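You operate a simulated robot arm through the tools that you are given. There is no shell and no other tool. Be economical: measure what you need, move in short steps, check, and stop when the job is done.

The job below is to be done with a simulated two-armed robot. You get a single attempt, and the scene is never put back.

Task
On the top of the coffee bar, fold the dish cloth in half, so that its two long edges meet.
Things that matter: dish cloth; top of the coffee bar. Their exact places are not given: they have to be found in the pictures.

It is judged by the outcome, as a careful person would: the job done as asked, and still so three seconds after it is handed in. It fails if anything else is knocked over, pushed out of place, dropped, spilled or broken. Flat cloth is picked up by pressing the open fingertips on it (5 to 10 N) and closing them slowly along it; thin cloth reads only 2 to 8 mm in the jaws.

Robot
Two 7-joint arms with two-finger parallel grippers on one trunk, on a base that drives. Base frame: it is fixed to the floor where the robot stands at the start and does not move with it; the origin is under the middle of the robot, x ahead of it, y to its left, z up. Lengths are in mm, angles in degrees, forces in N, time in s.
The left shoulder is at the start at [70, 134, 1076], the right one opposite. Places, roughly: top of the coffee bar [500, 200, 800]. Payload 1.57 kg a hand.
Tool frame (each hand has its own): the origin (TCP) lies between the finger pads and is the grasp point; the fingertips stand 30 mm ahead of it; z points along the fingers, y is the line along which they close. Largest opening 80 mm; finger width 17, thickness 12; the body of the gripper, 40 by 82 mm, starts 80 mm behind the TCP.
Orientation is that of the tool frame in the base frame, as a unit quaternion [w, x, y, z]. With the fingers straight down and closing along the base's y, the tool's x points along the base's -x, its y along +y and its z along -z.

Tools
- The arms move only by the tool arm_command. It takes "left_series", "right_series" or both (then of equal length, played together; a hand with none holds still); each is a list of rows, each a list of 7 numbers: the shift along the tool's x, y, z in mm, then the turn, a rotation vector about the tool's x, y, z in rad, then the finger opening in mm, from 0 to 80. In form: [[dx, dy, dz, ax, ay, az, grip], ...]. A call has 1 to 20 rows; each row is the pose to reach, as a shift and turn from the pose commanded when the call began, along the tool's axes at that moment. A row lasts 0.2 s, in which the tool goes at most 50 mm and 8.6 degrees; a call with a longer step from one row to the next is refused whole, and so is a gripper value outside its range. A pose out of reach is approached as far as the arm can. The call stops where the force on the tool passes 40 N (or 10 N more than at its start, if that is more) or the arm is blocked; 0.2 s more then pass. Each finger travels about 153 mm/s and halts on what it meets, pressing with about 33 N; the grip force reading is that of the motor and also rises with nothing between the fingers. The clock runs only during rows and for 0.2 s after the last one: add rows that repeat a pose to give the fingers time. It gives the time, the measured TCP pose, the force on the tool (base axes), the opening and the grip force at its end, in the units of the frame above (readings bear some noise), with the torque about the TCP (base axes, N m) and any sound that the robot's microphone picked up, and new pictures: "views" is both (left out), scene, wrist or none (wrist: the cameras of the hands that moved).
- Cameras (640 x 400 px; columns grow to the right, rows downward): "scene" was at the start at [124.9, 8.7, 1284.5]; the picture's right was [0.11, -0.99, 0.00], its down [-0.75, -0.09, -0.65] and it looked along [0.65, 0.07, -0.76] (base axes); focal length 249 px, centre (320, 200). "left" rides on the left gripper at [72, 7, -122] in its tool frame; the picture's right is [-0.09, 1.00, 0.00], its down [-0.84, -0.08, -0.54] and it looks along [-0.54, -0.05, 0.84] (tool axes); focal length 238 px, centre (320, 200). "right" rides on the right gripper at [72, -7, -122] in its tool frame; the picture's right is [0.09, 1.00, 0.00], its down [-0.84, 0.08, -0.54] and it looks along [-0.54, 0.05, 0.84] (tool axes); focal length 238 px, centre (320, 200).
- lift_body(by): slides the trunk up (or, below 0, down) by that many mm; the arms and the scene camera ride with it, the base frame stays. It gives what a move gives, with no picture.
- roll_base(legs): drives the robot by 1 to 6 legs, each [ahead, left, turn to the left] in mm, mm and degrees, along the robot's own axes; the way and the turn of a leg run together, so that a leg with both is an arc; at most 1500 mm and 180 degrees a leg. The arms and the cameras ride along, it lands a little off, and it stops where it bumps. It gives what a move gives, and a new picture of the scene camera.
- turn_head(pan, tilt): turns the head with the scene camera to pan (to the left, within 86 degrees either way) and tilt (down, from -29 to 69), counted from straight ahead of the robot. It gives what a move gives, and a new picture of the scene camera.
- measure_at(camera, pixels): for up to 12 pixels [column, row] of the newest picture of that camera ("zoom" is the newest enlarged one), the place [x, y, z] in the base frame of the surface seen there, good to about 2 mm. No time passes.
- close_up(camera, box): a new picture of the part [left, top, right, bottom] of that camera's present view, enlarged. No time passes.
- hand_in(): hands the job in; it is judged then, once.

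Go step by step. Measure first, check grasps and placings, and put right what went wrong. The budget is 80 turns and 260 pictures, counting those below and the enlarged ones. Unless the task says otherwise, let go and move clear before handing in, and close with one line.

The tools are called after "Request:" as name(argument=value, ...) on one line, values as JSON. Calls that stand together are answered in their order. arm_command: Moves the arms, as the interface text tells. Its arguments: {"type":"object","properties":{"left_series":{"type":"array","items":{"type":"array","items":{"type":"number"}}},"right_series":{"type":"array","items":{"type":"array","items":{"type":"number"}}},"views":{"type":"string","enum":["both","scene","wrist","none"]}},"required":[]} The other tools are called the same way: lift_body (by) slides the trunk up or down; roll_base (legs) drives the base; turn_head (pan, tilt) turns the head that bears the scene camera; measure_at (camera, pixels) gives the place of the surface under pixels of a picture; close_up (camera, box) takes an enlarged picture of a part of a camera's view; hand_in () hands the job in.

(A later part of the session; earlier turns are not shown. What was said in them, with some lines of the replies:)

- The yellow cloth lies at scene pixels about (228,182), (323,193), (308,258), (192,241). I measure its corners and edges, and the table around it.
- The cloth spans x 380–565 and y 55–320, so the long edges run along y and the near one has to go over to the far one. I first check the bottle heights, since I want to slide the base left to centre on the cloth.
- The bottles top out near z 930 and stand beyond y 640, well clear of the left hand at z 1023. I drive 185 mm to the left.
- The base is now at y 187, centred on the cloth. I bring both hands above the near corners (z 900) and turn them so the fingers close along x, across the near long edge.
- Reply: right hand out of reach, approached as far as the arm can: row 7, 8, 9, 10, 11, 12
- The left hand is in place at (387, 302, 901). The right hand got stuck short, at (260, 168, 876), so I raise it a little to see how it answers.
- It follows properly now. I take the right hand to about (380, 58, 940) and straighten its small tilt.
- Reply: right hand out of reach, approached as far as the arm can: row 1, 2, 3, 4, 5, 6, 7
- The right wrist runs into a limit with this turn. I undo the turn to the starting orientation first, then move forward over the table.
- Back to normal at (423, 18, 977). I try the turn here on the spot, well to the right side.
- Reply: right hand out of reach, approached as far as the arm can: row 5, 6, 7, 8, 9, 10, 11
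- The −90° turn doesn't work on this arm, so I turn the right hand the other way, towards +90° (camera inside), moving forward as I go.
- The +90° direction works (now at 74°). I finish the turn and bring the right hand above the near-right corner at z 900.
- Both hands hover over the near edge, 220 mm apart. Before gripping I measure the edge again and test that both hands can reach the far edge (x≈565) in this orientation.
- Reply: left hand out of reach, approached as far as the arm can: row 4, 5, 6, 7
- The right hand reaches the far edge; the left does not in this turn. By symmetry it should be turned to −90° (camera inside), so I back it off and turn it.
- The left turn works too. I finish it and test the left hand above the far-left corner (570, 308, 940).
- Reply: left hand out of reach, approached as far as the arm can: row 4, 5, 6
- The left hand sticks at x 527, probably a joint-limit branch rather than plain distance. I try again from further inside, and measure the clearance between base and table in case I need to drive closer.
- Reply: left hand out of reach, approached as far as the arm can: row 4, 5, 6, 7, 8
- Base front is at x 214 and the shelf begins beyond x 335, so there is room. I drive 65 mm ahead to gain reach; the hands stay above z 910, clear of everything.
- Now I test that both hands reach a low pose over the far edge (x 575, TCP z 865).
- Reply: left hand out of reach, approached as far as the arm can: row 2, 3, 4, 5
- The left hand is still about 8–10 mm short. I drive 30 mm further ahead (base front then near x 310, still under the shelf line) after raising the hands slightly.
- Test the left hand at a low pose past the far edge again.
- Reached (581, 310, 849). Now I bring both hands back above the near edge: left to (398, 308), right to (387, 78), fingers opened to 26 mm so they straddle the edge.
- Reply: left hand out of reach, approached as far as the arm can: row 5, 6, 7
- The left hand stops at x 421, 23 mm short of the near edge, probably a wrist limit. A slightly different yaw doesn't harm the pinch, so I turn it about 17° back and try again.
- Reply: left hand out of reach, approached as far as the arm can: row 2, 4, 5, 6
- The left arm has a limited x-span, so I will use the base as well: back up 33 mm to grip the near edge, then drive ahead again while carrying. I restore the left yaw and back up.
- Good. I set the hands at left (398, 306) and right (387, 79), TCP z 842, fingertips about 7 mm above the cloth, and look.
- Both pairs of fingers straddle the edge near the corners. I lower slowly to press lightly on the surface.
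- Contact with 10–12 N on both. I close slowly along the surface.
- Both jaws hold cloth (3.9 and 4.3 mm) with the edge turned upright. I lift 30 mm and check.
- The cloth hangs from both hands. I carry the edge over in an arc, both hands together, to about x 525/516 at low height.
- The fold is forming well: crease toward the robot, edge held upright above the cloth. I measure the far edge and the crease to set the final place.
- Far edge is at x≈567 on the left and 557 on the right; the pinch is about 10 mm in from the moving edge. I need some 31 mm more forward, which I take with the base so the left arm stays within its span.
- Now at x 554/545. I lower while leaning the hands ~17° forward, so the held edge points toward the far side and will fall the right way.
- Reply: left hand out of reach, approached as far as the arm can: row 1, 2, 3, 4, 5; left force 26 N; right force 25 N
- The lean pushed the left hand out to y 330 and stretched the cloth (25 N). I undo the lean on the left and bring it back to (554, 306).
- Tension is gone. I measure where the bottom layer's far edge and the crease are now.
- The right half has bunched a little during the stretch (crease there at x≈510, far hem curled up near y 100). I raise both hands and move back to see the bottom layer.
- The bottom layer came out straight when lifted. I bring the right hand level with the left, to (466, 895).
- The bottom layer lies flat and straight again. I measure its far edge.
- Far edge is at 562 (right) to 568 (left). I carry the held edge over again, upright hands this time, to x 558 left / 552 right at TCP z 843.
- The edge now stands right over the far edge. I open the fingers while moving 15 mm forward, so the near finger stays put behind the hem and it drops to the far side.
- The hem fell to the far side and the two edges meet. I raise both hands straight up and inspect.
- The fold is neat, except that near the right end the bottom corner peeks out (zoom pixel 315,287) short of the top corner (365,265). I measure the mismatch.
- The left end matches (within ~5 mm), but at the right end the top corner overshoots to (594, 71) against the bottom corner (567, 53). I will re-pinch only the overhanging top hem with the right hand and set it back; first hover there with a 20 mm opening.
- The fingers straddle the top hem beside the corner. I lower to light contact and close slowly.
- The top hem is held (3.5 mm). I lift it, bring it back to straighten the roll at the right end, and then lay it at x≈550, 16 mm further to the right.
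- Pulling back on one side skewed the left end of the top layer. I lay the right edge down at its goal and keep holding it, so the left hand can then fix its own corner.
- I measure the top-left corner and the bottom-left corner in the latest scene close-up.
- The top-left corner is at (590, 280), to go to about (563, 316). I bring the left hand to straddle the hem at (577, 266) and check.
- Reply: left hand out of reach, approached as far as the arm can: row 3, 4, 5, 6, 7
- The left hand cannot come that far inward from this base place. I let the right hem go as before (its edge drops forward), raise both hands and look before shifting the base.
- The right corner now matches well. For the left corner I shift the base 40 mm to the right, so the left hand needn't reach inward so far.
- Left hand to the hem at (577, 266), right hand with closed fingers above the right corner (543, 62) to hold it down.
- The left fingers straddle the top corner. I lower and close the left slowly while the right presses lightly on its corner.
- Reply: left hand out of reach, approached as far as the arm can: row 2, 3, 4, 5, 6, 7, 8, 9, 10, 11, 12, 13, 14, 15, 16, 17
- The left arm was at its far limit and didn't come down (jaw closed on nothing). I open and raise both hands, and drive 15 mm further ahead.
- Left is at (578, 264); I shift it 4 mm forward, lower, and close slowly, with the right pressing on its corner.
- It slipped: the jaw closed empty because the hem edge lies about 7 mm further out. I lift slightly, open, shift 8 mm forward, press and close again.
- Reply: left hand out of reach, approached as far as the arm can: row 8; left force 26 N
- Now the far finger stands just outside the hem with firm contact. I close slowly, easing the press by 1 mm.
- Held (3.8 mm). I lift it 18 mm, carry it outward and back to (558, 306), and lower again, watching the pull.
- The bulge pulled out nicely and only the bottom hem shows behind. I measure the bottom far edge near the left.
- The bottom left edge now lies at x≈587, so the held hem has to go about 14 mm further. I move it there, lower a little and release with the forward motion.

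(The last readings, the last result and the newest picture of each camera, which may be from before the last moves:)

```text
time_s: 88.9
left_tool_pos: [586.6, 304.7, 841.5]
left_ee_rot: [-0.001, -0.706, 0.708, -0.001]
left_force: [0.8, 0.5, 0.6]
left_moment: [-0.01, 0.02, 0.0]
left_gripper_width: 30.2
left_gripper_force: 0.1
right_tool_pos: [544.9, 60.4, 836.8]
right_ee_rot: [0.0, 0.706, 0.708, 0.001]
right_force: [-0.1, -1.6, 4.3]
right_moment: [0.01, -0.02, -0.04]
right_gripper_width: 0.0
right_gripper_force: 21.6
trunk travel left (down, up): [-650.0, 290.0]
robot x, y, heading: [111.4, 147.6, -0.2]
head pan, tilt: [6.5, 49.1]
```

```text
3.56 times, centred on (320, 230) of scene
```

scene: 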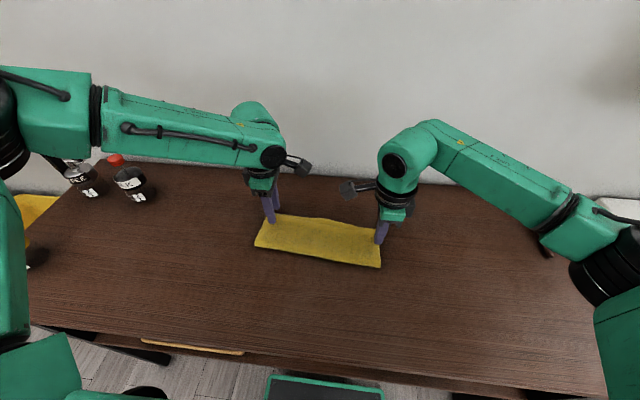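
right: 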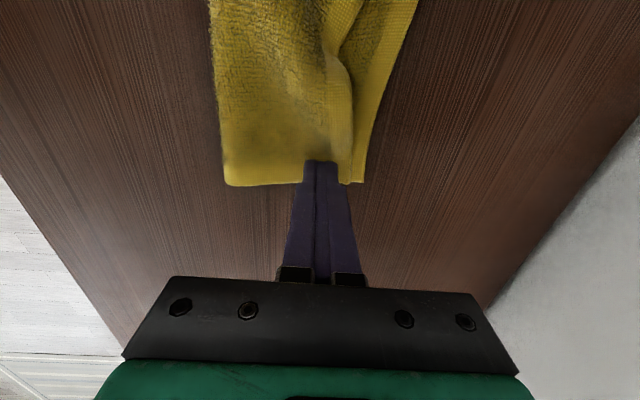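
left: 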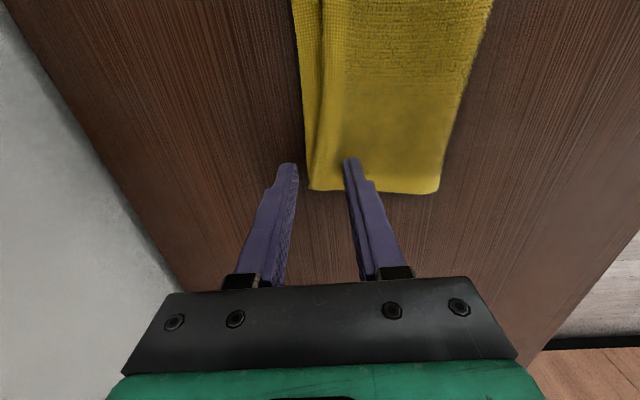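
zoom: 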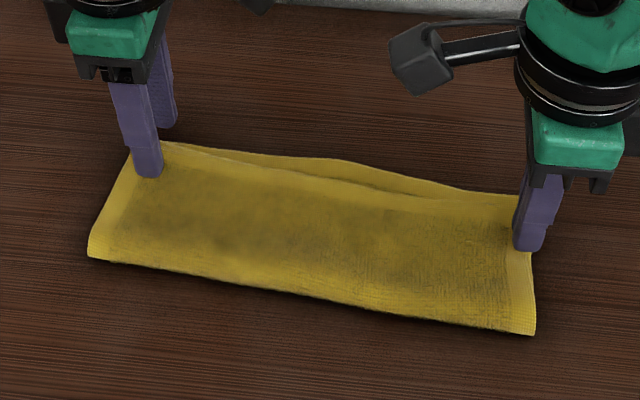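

Very close now: the left corner coincides, with a narrow strip of bottom hem showing in the middle. I raise both hands and measure the remaining offset.

Request:
arm_command(left_series=[[0, 0, -15, 0, 0, 0, 30], [0, 0, -40, 0, 0, 0, 30], [0, 0, -80, 0, 0, 0, 30], [0, 0, -120, 0, 0, 0, 30], [0, 0, -130, 0, 0, 0, 30]], right_series=[[0, 0, -15, 0, 0, 0, 0], [0, 0, -40, 0, 0, 0, 0], [0, 0, -80, 0, 0, 0, 0], [0, 0, -120, 0, 0, 0, 0], [0, 0, -130, 0, 0, 0, 0]], views="both")

Request:
close_up(camera="right", box=[180, 0, 420, 150])

Request:
close_up(camera="scene", box=[230, 190, 410, 290])

```text
time_s: 90.1
left_tool_pos: [586.2, 302.5, 971.1]
left_ee_rot: [0.0, -0.707, 0.708, -0.001]
left_force: [-0.6, -0.8, 0.2]
left_moment: [-0.02, -0.03, -0.01]
left_gripper_width: 30.0
left_gripper_force: 0.1
right_tool_pos: [544.8, 60.7, 965.6]
right_ee_rot: [0.0, 0.705, 0.709, -0.001]
right_force: [-0.5, -0.5, -0.3]
right_moment: [0.04, 0.0, 0.01]
right_gripper_width: 0.1
right_gripper_force: 21.6
trunk travel left (down, up): [-650.0, 290.0]
robot x, y, heading: [112.5, 145.9, -0.4]
head pan, tilt: [6.5, 49.1]
```

scene: 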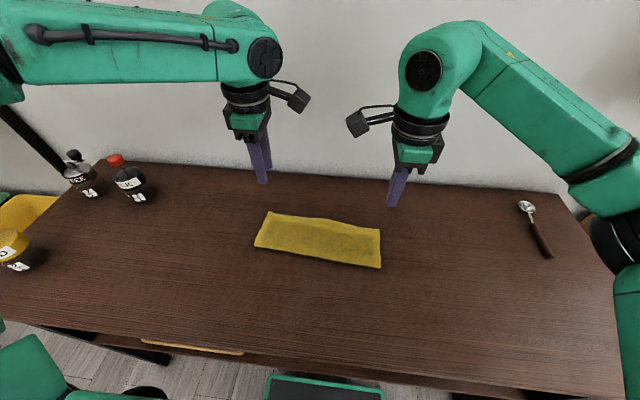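
right: 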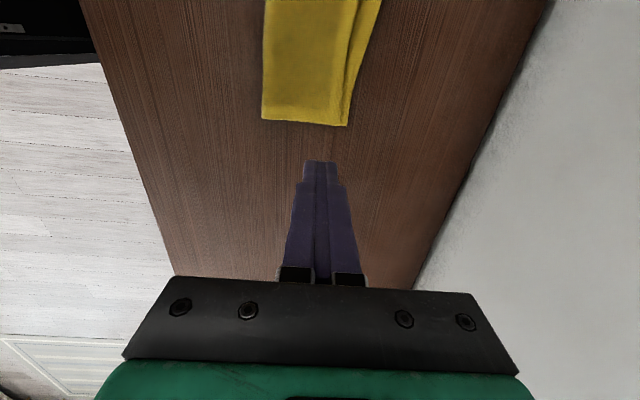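
left: 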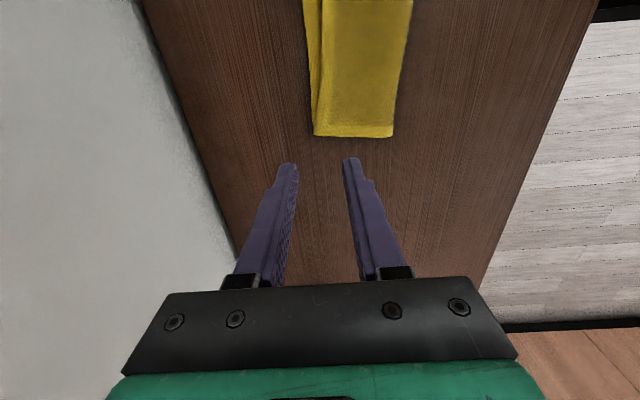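

```text
2.67 times, centred on (300, 75) of right
```

zoom: 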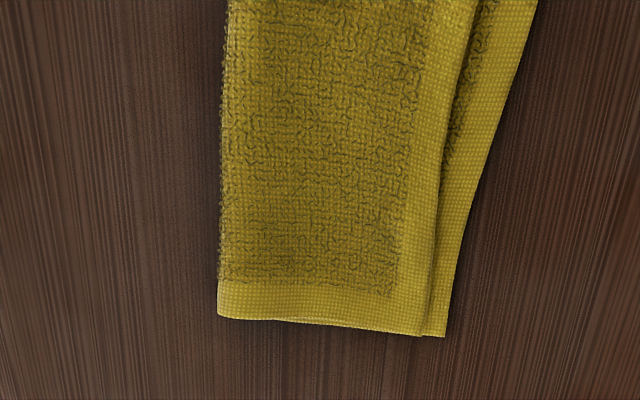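

```text
3.56 times, centred on (320, 240) of scene
```

zoom: 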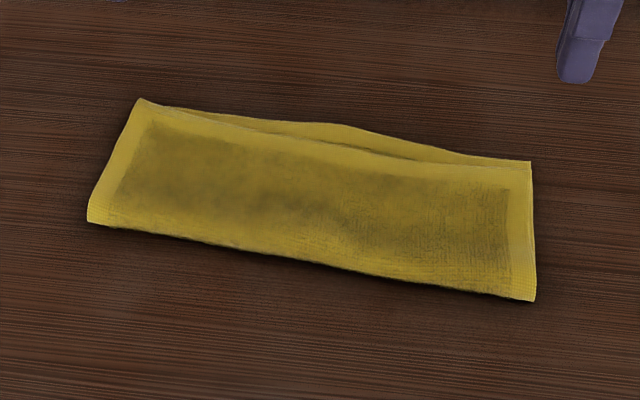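

Request:
measure_at(camera="zoom", pixels=[[343, 127], [340, 150], [270, 124], [265, 135], [430, 150], [425, 160], [530, 163], [138, 100], [200, 114]])

```text
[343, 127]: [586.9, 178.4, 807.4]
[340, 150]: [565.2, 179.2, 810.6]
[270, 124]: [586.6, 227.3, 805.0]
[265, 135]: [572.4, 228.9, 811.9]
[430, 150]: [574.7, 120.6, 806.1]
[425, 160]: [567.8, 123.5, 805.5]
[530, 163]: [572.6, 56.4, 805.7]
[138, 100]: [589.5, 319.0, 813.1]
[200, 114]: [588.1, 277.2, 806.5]
```

Both corners coincide within a few mm, but in the middle (y≈180) the top hem is ~20 mm behind the bottom one. I'll nudge it: first move the left hand aside, then bring the right's closed fingertips above the top hem's middle.

Request:
arm_command(left_series=[[-20, 10, -10, 0, 0, 0, 30], [-45, 20, -20, 0, 0, 0, 30], [-75, 30, -20, 0, 0, 0, 30], [-105, 40, -20, 0, 0, 0, 30], [-125, 40, -20, 0, 0, 0, 30], [-125, 40, -20, 0, 0, 0, 30], [-125, 40, -20, 0, 0, 0, 30], [-125, 40, -20, 0, 0, 0, 30]], right_series=[[0, 0, 0, 0, 0, 0, 0], [15, 2, 15, 0, 0, 0, 0], [35, 4, 30, 0, 0, 0, 0], [55, 5, 50, 0, 0, 0, 0], [75, 6, 70, 0, 0, 0, 0], [95, 7, 90, 0, 0, 0, 0], [119, 7, 112, 0, 0, 0, 0], [119, 7, 112, 0, 0, 0, 0]], views="both")

```text
time_s: 91.9
left_tool_pos: [549.1, 430.9, 992.6]
left_ee_rot: [0.001, -0.706, 0.708, -0.001]
left_force: [-0.2, 0.5, 0.6]
left_moment: [0.0, 0.0, 0.0]
left_gripper_width: 29.9
left_gripper_force: 0.1
right_tool_pos: [553.0, 179.4, 853.7]
right_ee_rot: [0.001, 0.707, 0.708, 0.0]
right_force: [-0.5, 0.3, 0.8]
right_moment: [0.01, 0.01, -0.01]
right_gripper_width: 0.0
right_gripper_force: 21.2
trunk travel left (down, up): [-650.0, 290.0]
robot x, y, heading: [114.1, 149.1, 0.2]
head pan, tilt: [6.5, 49.1]
```

scene: 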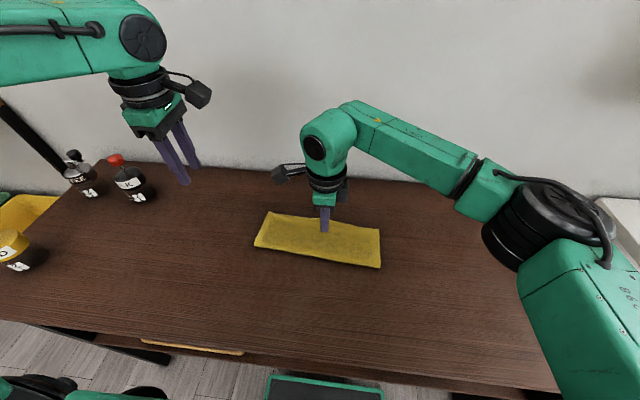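
right: 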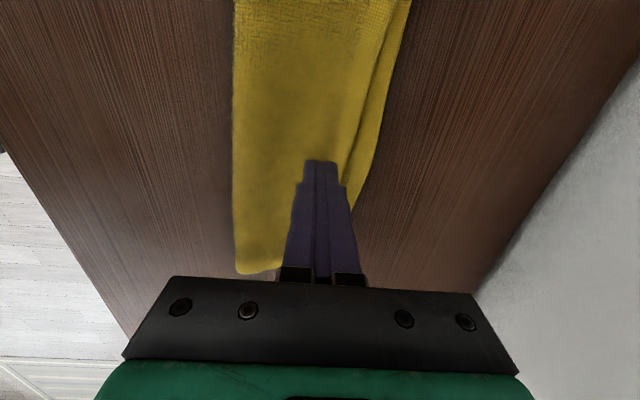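
left: 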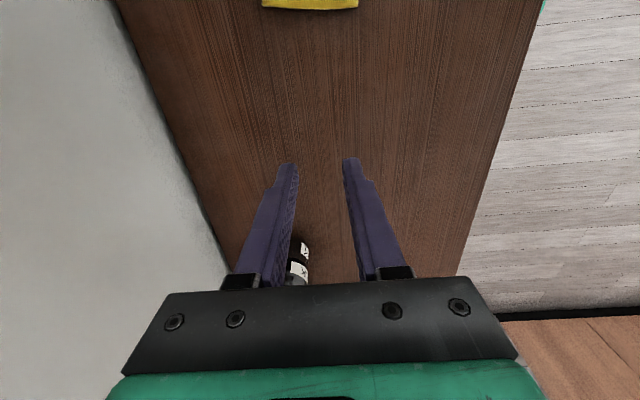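

The fingertips are above the top hem's middle. I press lightly and drag 14 mm forward, then lift.

Request:
arm_command(right_series=[[0, 0, 7, 0, 0, 0, 0], [0, 0, 12, 0, 0, 0, 0], [0, 0, 14, 0, 0, 0, 0], [0, 0, 15, 0, 0, 0, 0], [0, 3, 15, 0, 0, 0, 0], [0, 6, 15, 0, 0, 0, 0], [0, 9, 15, 0, 0, 0, 0], [0, 12, 15, 0, 0, 0, 0], [0, 14, 15, 0, 0, 0, 0]], views="wrist")

Request:
close_up(camera="right", box=[200, 0, 440, 180])

```text
time_s: 93.9
left_tool_pos: [548.8, 431.9, 993.4]
left_ee_rot: [0.0, -0.706, 0.708, -0.001]
left_force: [-0.1, 0.4, 0.3]
left_moment: [0.02, -0.03, -0.01]
left_gripper_width: 30.1
left_gripper_force: 0.1
right_tool_pos: [566.8, 180.3, 837.8]
right_ee_rot: [0.001, 0.706, 0.708, 0.0]
right_force: [-1.2, 0.8, 1.2]
right_moment: [0.02, 0.02, 0.01]
right_gripper_width: 0.0
right_gripper_force: 21.1
trunk travel left (down, up): [-650.0, 290.0]
robot x, y, heading: [112.8, 146.7, -0.2]
head pan, tilt: [6.5, 49.1]
```

right: 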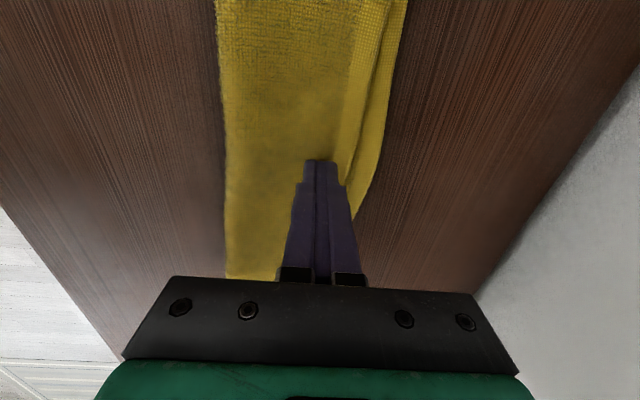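

```text
2.22 times, centred on (320, 90) of right
```

zoom: 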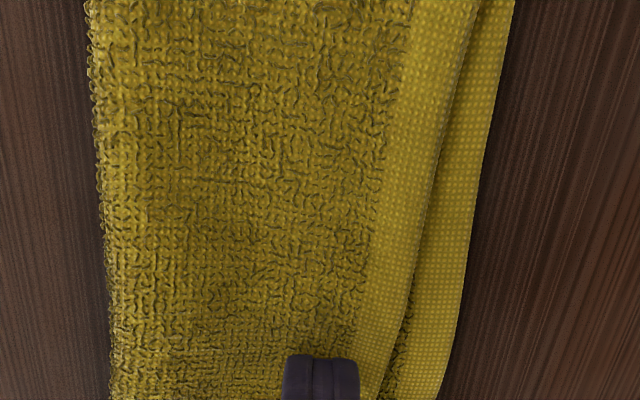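

Request:
measure_at(camera="zoom", pixels=[[385, 365], [410, 270], [435, 160], [470, 30], [448, 340], [470, 240], [488, 120], [512, 10]])

Request:
arm_command(right_series=[[0, -6, -6, 0, 0, 0, 0], [0, -6, 0, 0, 0, 0, 0], [0, -6, 2, 0, 0, 0, 0], [0, -6, 3, 0, 0, 0, 0], [0, -3, 3, 0, 0, 0, 0], [0, 0, 3, 0, 0, 0, 0], [0, 3, 3, 0, 0, 0, 0], [0, 6, 3, 0, 0, 0, 0], [0, 9, 3, 0, 0, 0, 0], [0, 11, 3, 0, 0, 0, 0]], views="wrist")

Request:
close_up(camera="right", box=[200, 0, 440, 180])

```text
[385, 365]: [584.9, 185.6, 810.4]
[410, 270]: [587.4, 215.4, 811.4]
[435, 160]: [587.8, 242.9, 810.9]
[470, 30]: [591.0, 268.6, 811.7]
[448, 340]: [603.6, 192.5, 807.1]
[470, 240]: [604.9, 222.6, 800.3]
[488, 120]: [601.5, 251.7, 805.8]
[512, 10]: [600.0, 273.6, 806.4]
```

```text
time_s: 96.1
left_tool_pos: [546.0, 431.2, 994.1]
left_ee_rot: [0.001, -0.706, 0.708, -0.002]
left_force: [1.2, -0.3, -0.5]
left_moment: [-0.03, -0.03, -0.03]
left_gripper_width: 30.2
left_gripper_force: 0.2
right_tool_pos: [576.3, 180.9, 837.1]
right_ee_rot: [0.001, 0.706, 0.708, 0.002]
right_force: [-3.4, 0.4, 6.8]
right_moment: [-0.01, 0.09, -0.01]
right_gripper_width: 0.2
right_gripper_force: 21.2
trunk travel left (down, up): [-650.0, 290.0]
robot x, y, heading: [110.0, 147.9, -0.1]
head pan, tilt: [6.5, 49.1]
```

right: 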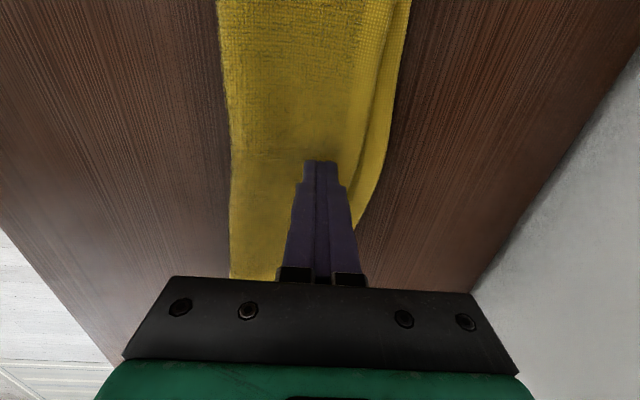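

```text
2.22 times, centred on (320, 90) of right
```

zoom: 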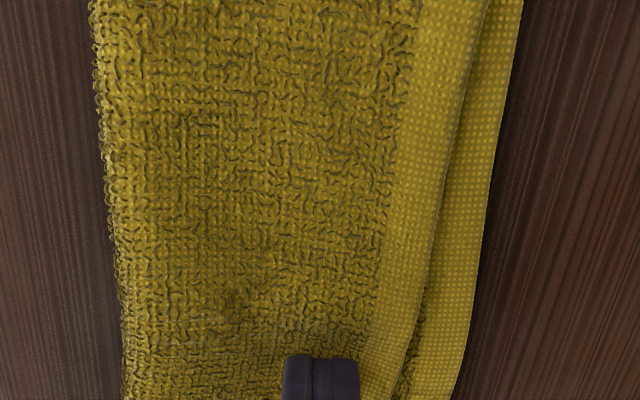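

The press drags both layers together. Instead I square both hems by pushing from the far side: closed fingertips on the table beyond the edge, pushing back toward the robot.

Request:
arm_command(right_series=[[0, 0, -15, 0, 0, 0, 0], [0, 10, -35, 0, 0, 0, 0], [0, 30, -35, 0, 0, 0, 0], [0, 50, -35, 0, 0, 0, 0], [0, 60, -25, 0, 0, 0, 0], [0, 60, -10, 0, 0, 0, 0], [0, 60, 0, 0, 0, 0, 0], [0, 60, 2, 0, 0, 0, 0]], views="both")

Request:
close_up(camera="scene", box=[230, 180, 410, 280])

```text
time_s: 97.9
left_tool_pos: [549.7, 430.9, 991.6]
left_ee_rot: [0.0, -0.707, 0.707, -0.002]
left_force: [0.0, -0.5, -0.5]
left_moment: [-0.02, 0.01, -0.02]
left_gripper_width: 30.1
left_gripper_force: 0.0
right_tool_pos: [636.2, 180.5, 833.2]
right_ee_rot: [0.001, 0.706, 0.708, 0.001]
right_force: [0.5, -0.2, -0.6]
right_moment: [-0.04, 0.0, -0.04]
right_gripper_width: 0.0
right_gripper_force: 22.0
trunk travel left (down, up): [-650.0, 290.0]
robot x, y, heading: [113.7, 149.5, -0.2]
head pan, tilt: [6.5, 49.1]
```

scene: 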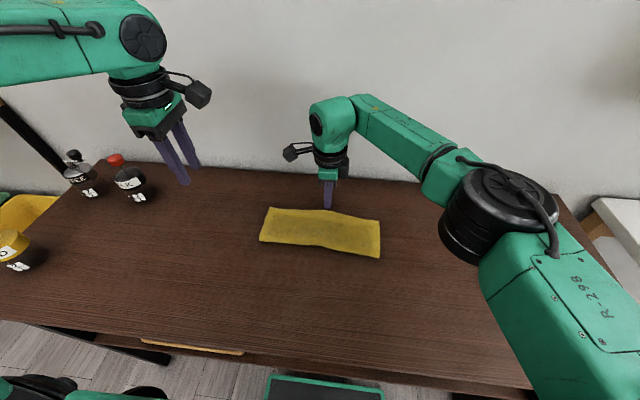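
right: 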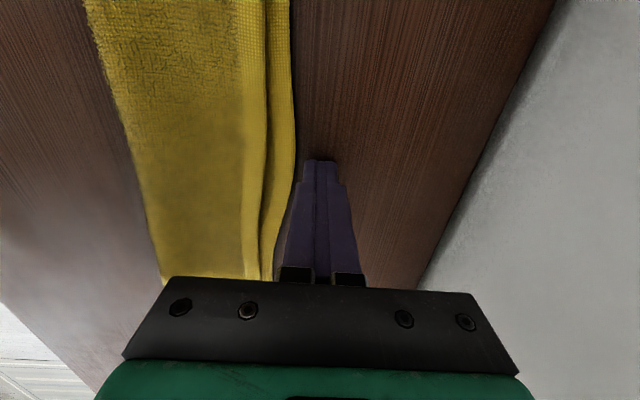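

```text
3.56 times, centred on (320, 230) of scene
```

zoom: 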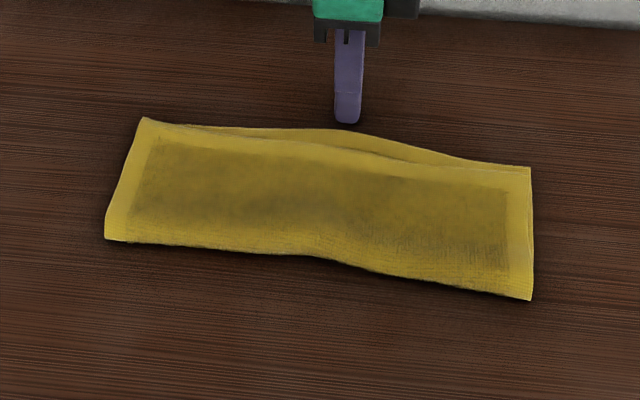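

The finger stands just beyond the bulging bottom hem. I push back about 38 mm slowly and look.

Request:
arm_command(right_series=[[0, -6, 1, 0, 0, 0, 0], [0, -12, 1, 0, 0, 0, 0], [0, -17, 1, 0, 0, 0, 0], [0, -22, 1, 0, 0, 0, 0], [0, -26, 1, 0, 0, 0, 0], [0, -30, 1, 0, 0, 0, 0], [0, -34, 1, 0, 0, 0, 0], [0, -38, 1, 0, 0, 0, 0]], views="both")

Request:
close_up(camera="right", box=[180, 0, 420, 180])

Request:
close_up(camera="scene", box=[230, 180, 410, 280])

```text
time_s: 99.7
left_tool_pos: [548.1, 431.0, 993.3]
left_ee_rot: [0.001, -0.706, 0.708, -0.001]
left_force: [0.0, 0.1, 0.1]
left_moment: [0.01, 0.03, -0.02]
left_gripper_width: 30.1
left_gripper_force: 0.1
right_tool_pos: [598.2, 179.7, 832.5]
right_ee_rot: [0.001, 0.706, 0.708, 0.0]
right_force: [0.9, 0.3, 0.3]
right_moment: [-0.03, -0.03, -0.05]
right_gripper_width: 0.0
right_gripper_force: 21.5
trunk travel left (down, up): [-650.0, 290.0]
robot x, y, heading: [112.3, 146.0, 0.0]
head pan, tilt: [6.5, 49.1]
```

scene: 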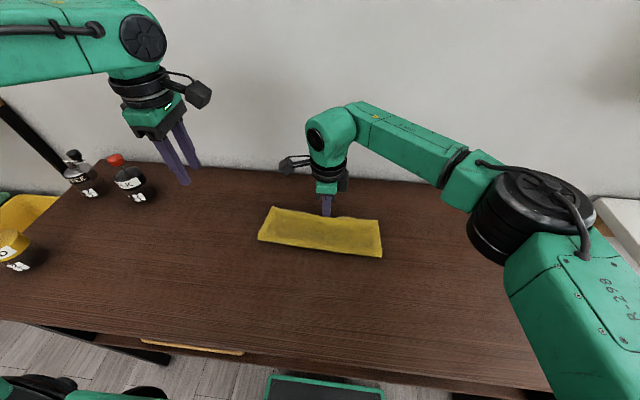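
right: 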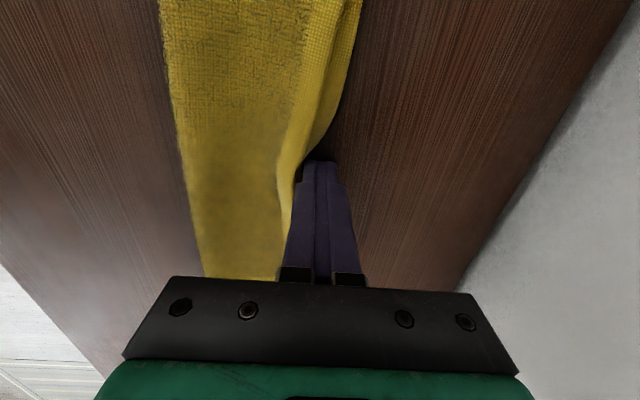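

```text
2.22 times, centred on (300, 90) of right
```

zoom: 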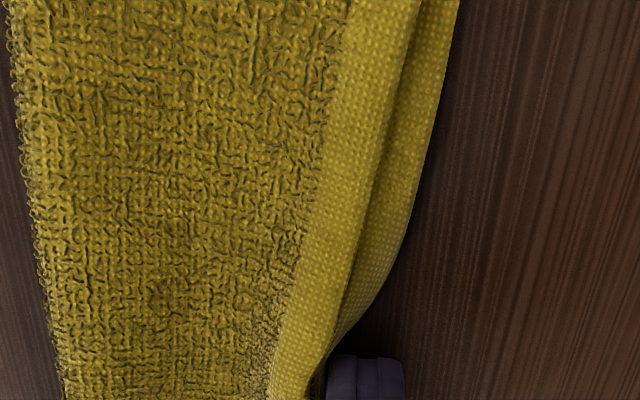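

```text
3.56 times, centred on (320, 230) of scene
```

zoom: 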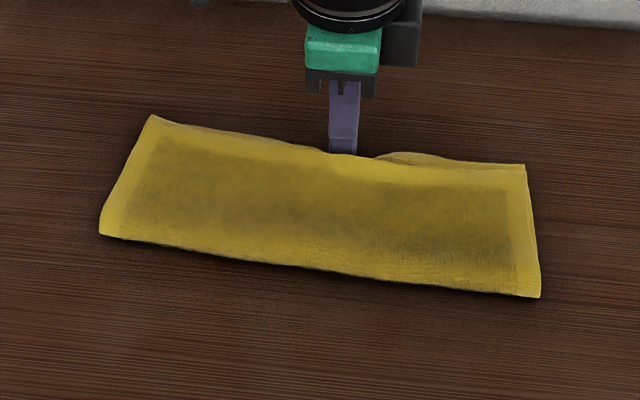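

That squared the middle. I repeat at y≈228 and y≈130 on either side with the same back-push.

Request:
arm_command(right_series=[[0, 15, 0, 0, 0, 0, 0], [0, 32, 0, 0, 0, 0, 0], [25, 32, 0, 0, 0, 0, 0], [48, 32, 0, 0, 0, 0, 0], [48, 22, 0, 0, 0, 0, 0], [48, 14, 0, 0, 0, 0, 0], [48, 7, 0, 0, 0, 0, 0], [48, 2, 0, 0, 0, 0, 0], [48, 18, 0, 0, 0, 0, 0], [48, 34, 0, 0, 0, 0, 0], [10, 34, 0, 0, 0, 0, 0], [-25, 34, 0, 0, 0, 0, 0], [-50, 34, 0, 0, 0, 0, 0], [-50, 20, 0, 0, 0, 0, 0], [-50, 10, 0, 0, 0, 0, 0], [-50, 2, 0, 0, 0, 0, 0], [-50, -5, 0, 0, 0, 0, 0], [-50, 10, 0, 0, 0, 0, 0], [-50, 25, 0, 0, 0, 0, 0], [-50, 35, -30, 0, 0, 0, 0]], views="both")

Request:
close_up(camera="scene", box=[230, 180, 410, 280])

Request:
close_up(camera="right", box=[60, 0, 340, 280])

```text
time_s: 103.9
left_tool_pos: [546.8, 430.7, 993.8]
left_ee_rot: [0.0, -0.706, 0.708, 0.0]
left_force: [0.0, 0.5, 0.3]
left_moment: [0.02, 0.01, 0.0]
left_gripper_width: 30.2
left_gripper_force: 0.0
right_tool_pos: [631.9, 130.2, 863.5]
right_ee_rot: [0.001, 0.706, 0.708, 0.001]
right_force: [0.5, -0.2, 0.1]
right_moment: [0.0, 0.02, -0.01]
right_gripper_width: 0.1
right_gripper_force: 21.3
trunk travel left (down, up): [-650.0, 290.0]
robot x, y, heading: [114.0, 144.7, -0.5]
head pan, tilt: [6.5, 49.1]
```

scene: 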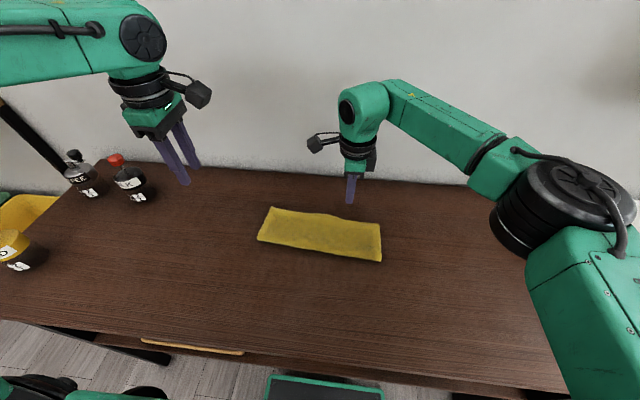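
right: 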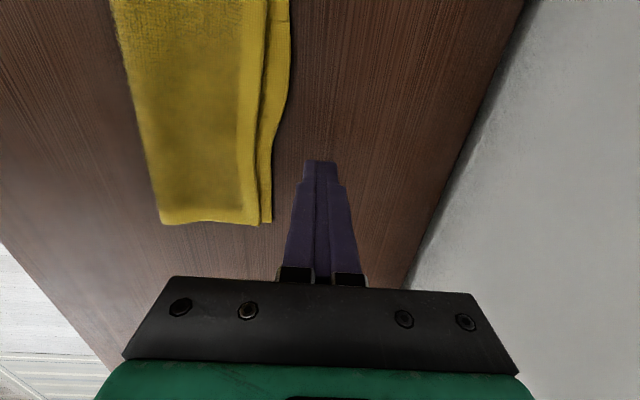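

```text
3.56 times, centred on (320, 230) of scene
```

zoom: 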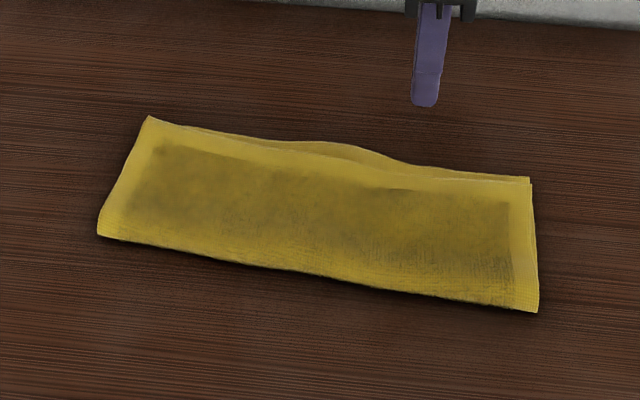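

```text
1.43 times, centred on (200, 140) of right
```

zoom: 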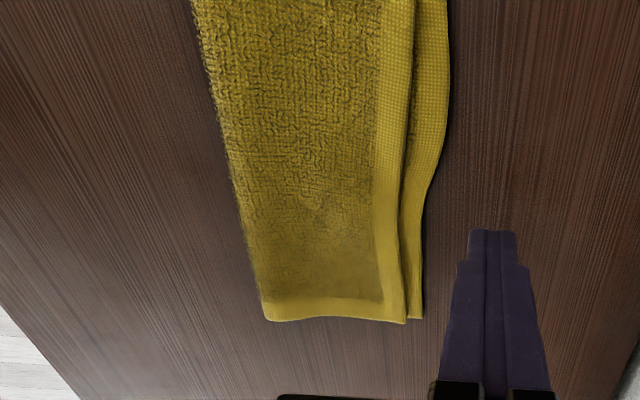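

Request:
measure_at(camera="zoom", pixels=[[403, 316], [420, 314], [401, 230], [423, 210], [404, 150], [438, 140], [410, 80], [450, 70], [414, 10], [445, 10]])

```text
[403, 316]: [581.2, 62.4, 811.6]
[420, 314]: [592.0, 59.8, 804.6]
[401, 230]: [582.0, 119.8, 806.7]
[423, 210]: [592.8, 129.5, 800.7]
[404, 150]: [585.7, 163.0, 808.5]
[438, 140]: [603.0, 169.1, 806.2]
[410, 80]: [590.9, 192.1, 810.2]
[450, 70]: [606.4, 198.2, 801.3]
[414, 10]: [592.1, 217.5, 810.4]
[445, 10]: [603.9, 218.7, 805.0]
```

Offsets are now 11 mm at the right, up to 17 mm in the middle, near 0 at the left. One more squaring round: at y 75, 205 and finally 172.

Request:
arm_command(right_series=[[-30, 0, 15, 0, 0, 0, 0], [-55, 0, 31, 0, 0, 0, 0], [-55, -20, 31, 0, 0, 0, 0], [-55, -32, 31, 0, 0, 0, 0], [-55, -42, 31, 0, 0, 0, 0], [-55, -20, 31, 0, 0, 0, 0], [-55, 0, 31, 0, 0, 0, 0], [-10, 0, 31, 0, 0, 0, 0], [30, 0, 31, 0, 0, 0, 0], [75, 0, 31, 0, 0, 0, 0], [75, -18, 31, 0, 0, 0, 0], [75, -30, 31, 0, 0, 0, 0], [75, -39, 31, 0, 0, 0, 0], [75, -18, 31, 0, 0, 0, 0], [75, -3, 31, 0, 0, 0, 0], [42, -3, 31, 0, 0, 0, 0], [42, -18, 31, 0, 0, 0, 0], [42, -30, 31, 0, 0, 0, 0], [42, -40, 31, 0, 0, 0, 0], [42, -45, 31, 0, 0, 0, 0]], views="none")

Request:
arm_command(right_series=[[0, 15, 0, 0, 0, 0, 0], [0, 35, -5, 0, 0, 0, 0], [0, 40, -40, 0, 0, 0, 0], [-30, 40, -80, 0, 0, 0, 0], [-60, 30, -110, 0, 0, 0, 0]], views="both")

Request:
close_up(camera="scene", box=[230, 180, 410, 280])

```text
time_s: 108.1
left_tool_pos: [548.8, 430.7, 991.6]
left_ee_rot: [0.0, -0.706, 0.708, -0.001]
left_force: [-0.5, -0.4, 1.0]
left_moment: [0.02, 0.02, 0.01]
left_gripper_width: 30.2
left_gripper_force: 0.0
right_tool_pos: [587.3, 171.8, 831.0]
right_ee_rot: [0.0, 0.706, 0.708, 0.001]
right_force: [0.6, -0.1, 0.7]
right_moment: [0.0, 0.01, 0.03]
right_gripper_width: 0.4
right_gripper_force: 21.4
trunk travel left (down, up): [-650.0, 290.0]
robot x, y, heading: [110.0, 146.0, 0.0]
head pan, tilt: [6.5, 49.1]
```

```text
time_s: 109.3
left_tool_pos: [547.5, 429.8, 991.9]
left_ee_rot: [0.0, -0.707, 0.708, -0.001]
left_force: [0.4, -0.9, -0.8]
left_moment: [0.0, 0.0, -0.02]
left_gripper_width: 30.1
left_gripper_force: 0.1
right_tool_pos: [618.3, 111.4, 941.7]
right_ee_rot: [-0.001, 0.706, 0.708, 0.001]
right_force: [0.3, -0.2, 0.1]
right_moment: [0.0, -0.02, -0.01]
right_gripper_width: 0.3
right_gripper_force: 20.9
trunk travel left (down, up): [-650.0, 290.0]
robot x, y, heading: [113.3, 149.8, -0.0]
head pan, tilt: [6.5, 49.1]
```

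scene: 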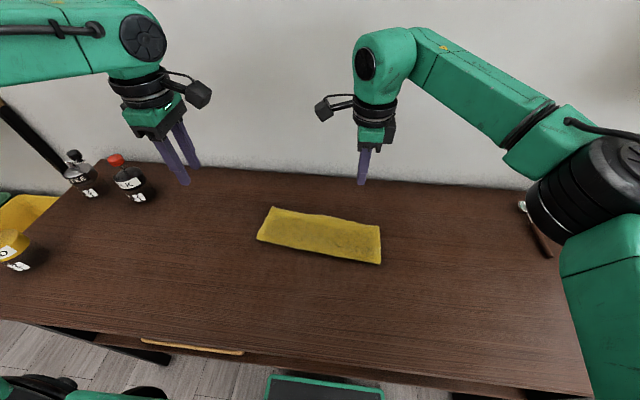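
right: 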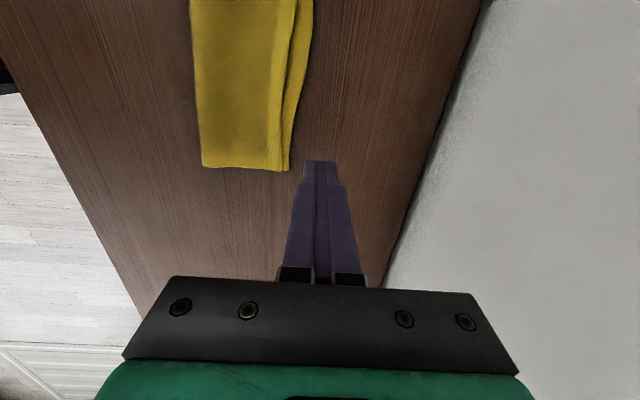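

```text
3.56 times, centred on (320, 230) of scene
```

zoom: 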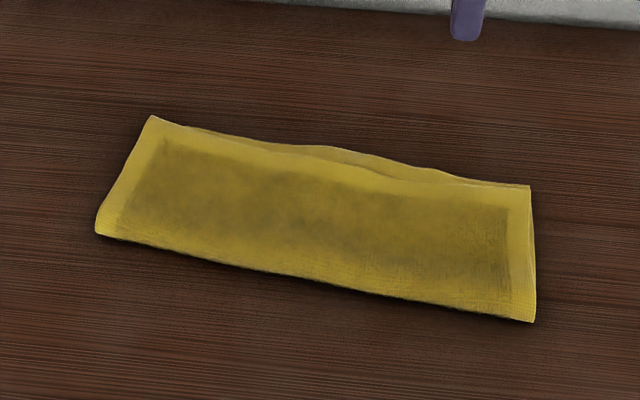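

Request:
close_up(camera="right", box=[170, 0, 340, 180])

Request:
measure_at(camera="right", pixels=[[281, 168], [287, 168], [282, 120], [293, 115], [285, 85], [301, 80], [290, 50], [310, 45], [295, 5], [312, 5], [203, 163], [195, 60]])

```text
2.22 times, centred on (255, 90) of right
```

zoom: 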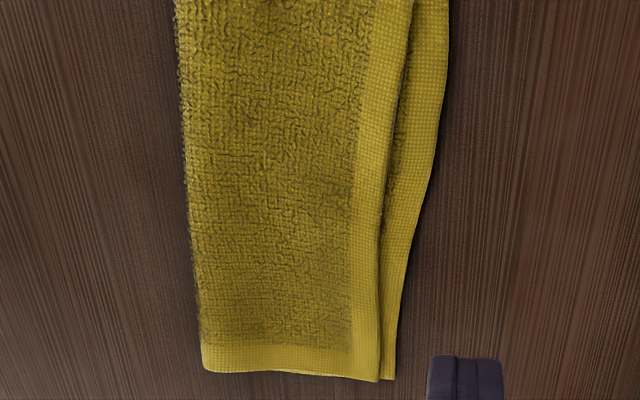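

```text
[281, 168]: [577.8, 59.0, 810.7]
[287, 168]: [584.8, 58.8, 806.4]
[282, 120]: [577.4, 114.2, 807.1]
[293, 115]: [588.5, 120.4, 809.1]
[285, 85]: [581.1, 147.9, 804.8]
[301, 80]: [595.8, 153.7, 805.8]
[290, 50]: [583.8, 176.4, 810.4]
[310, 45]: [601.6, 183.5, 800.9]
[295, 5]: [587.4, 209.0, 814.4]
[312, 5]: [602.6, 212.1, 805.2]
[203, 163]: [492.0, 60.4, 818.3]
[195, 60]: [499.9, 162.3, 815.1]
```

Offsets are down to 7–17 mm with straight hems. I check the left end in a closer view.

Request:
close_up(camera="scene", box=[250, 195, 330, 255])

```text
6.67 times, centred on (290, 225) of scene
```

zoom: 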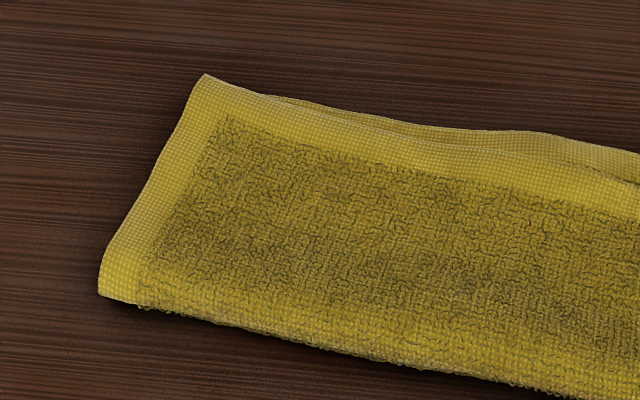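

The left corners coincide and the fold lies flat, with the bottles and spoon where they were. Both hands are empty and well above the table, so I hand in.

Request:
hand_in()

```text
The job is handed in.
```

I folded the dish cloth in half on the coffee bar. Its long edges meet at the left corner, are about 7 mm apart at the right corner, and are at most about 17 mm apart in the middle; nothing else was moved.
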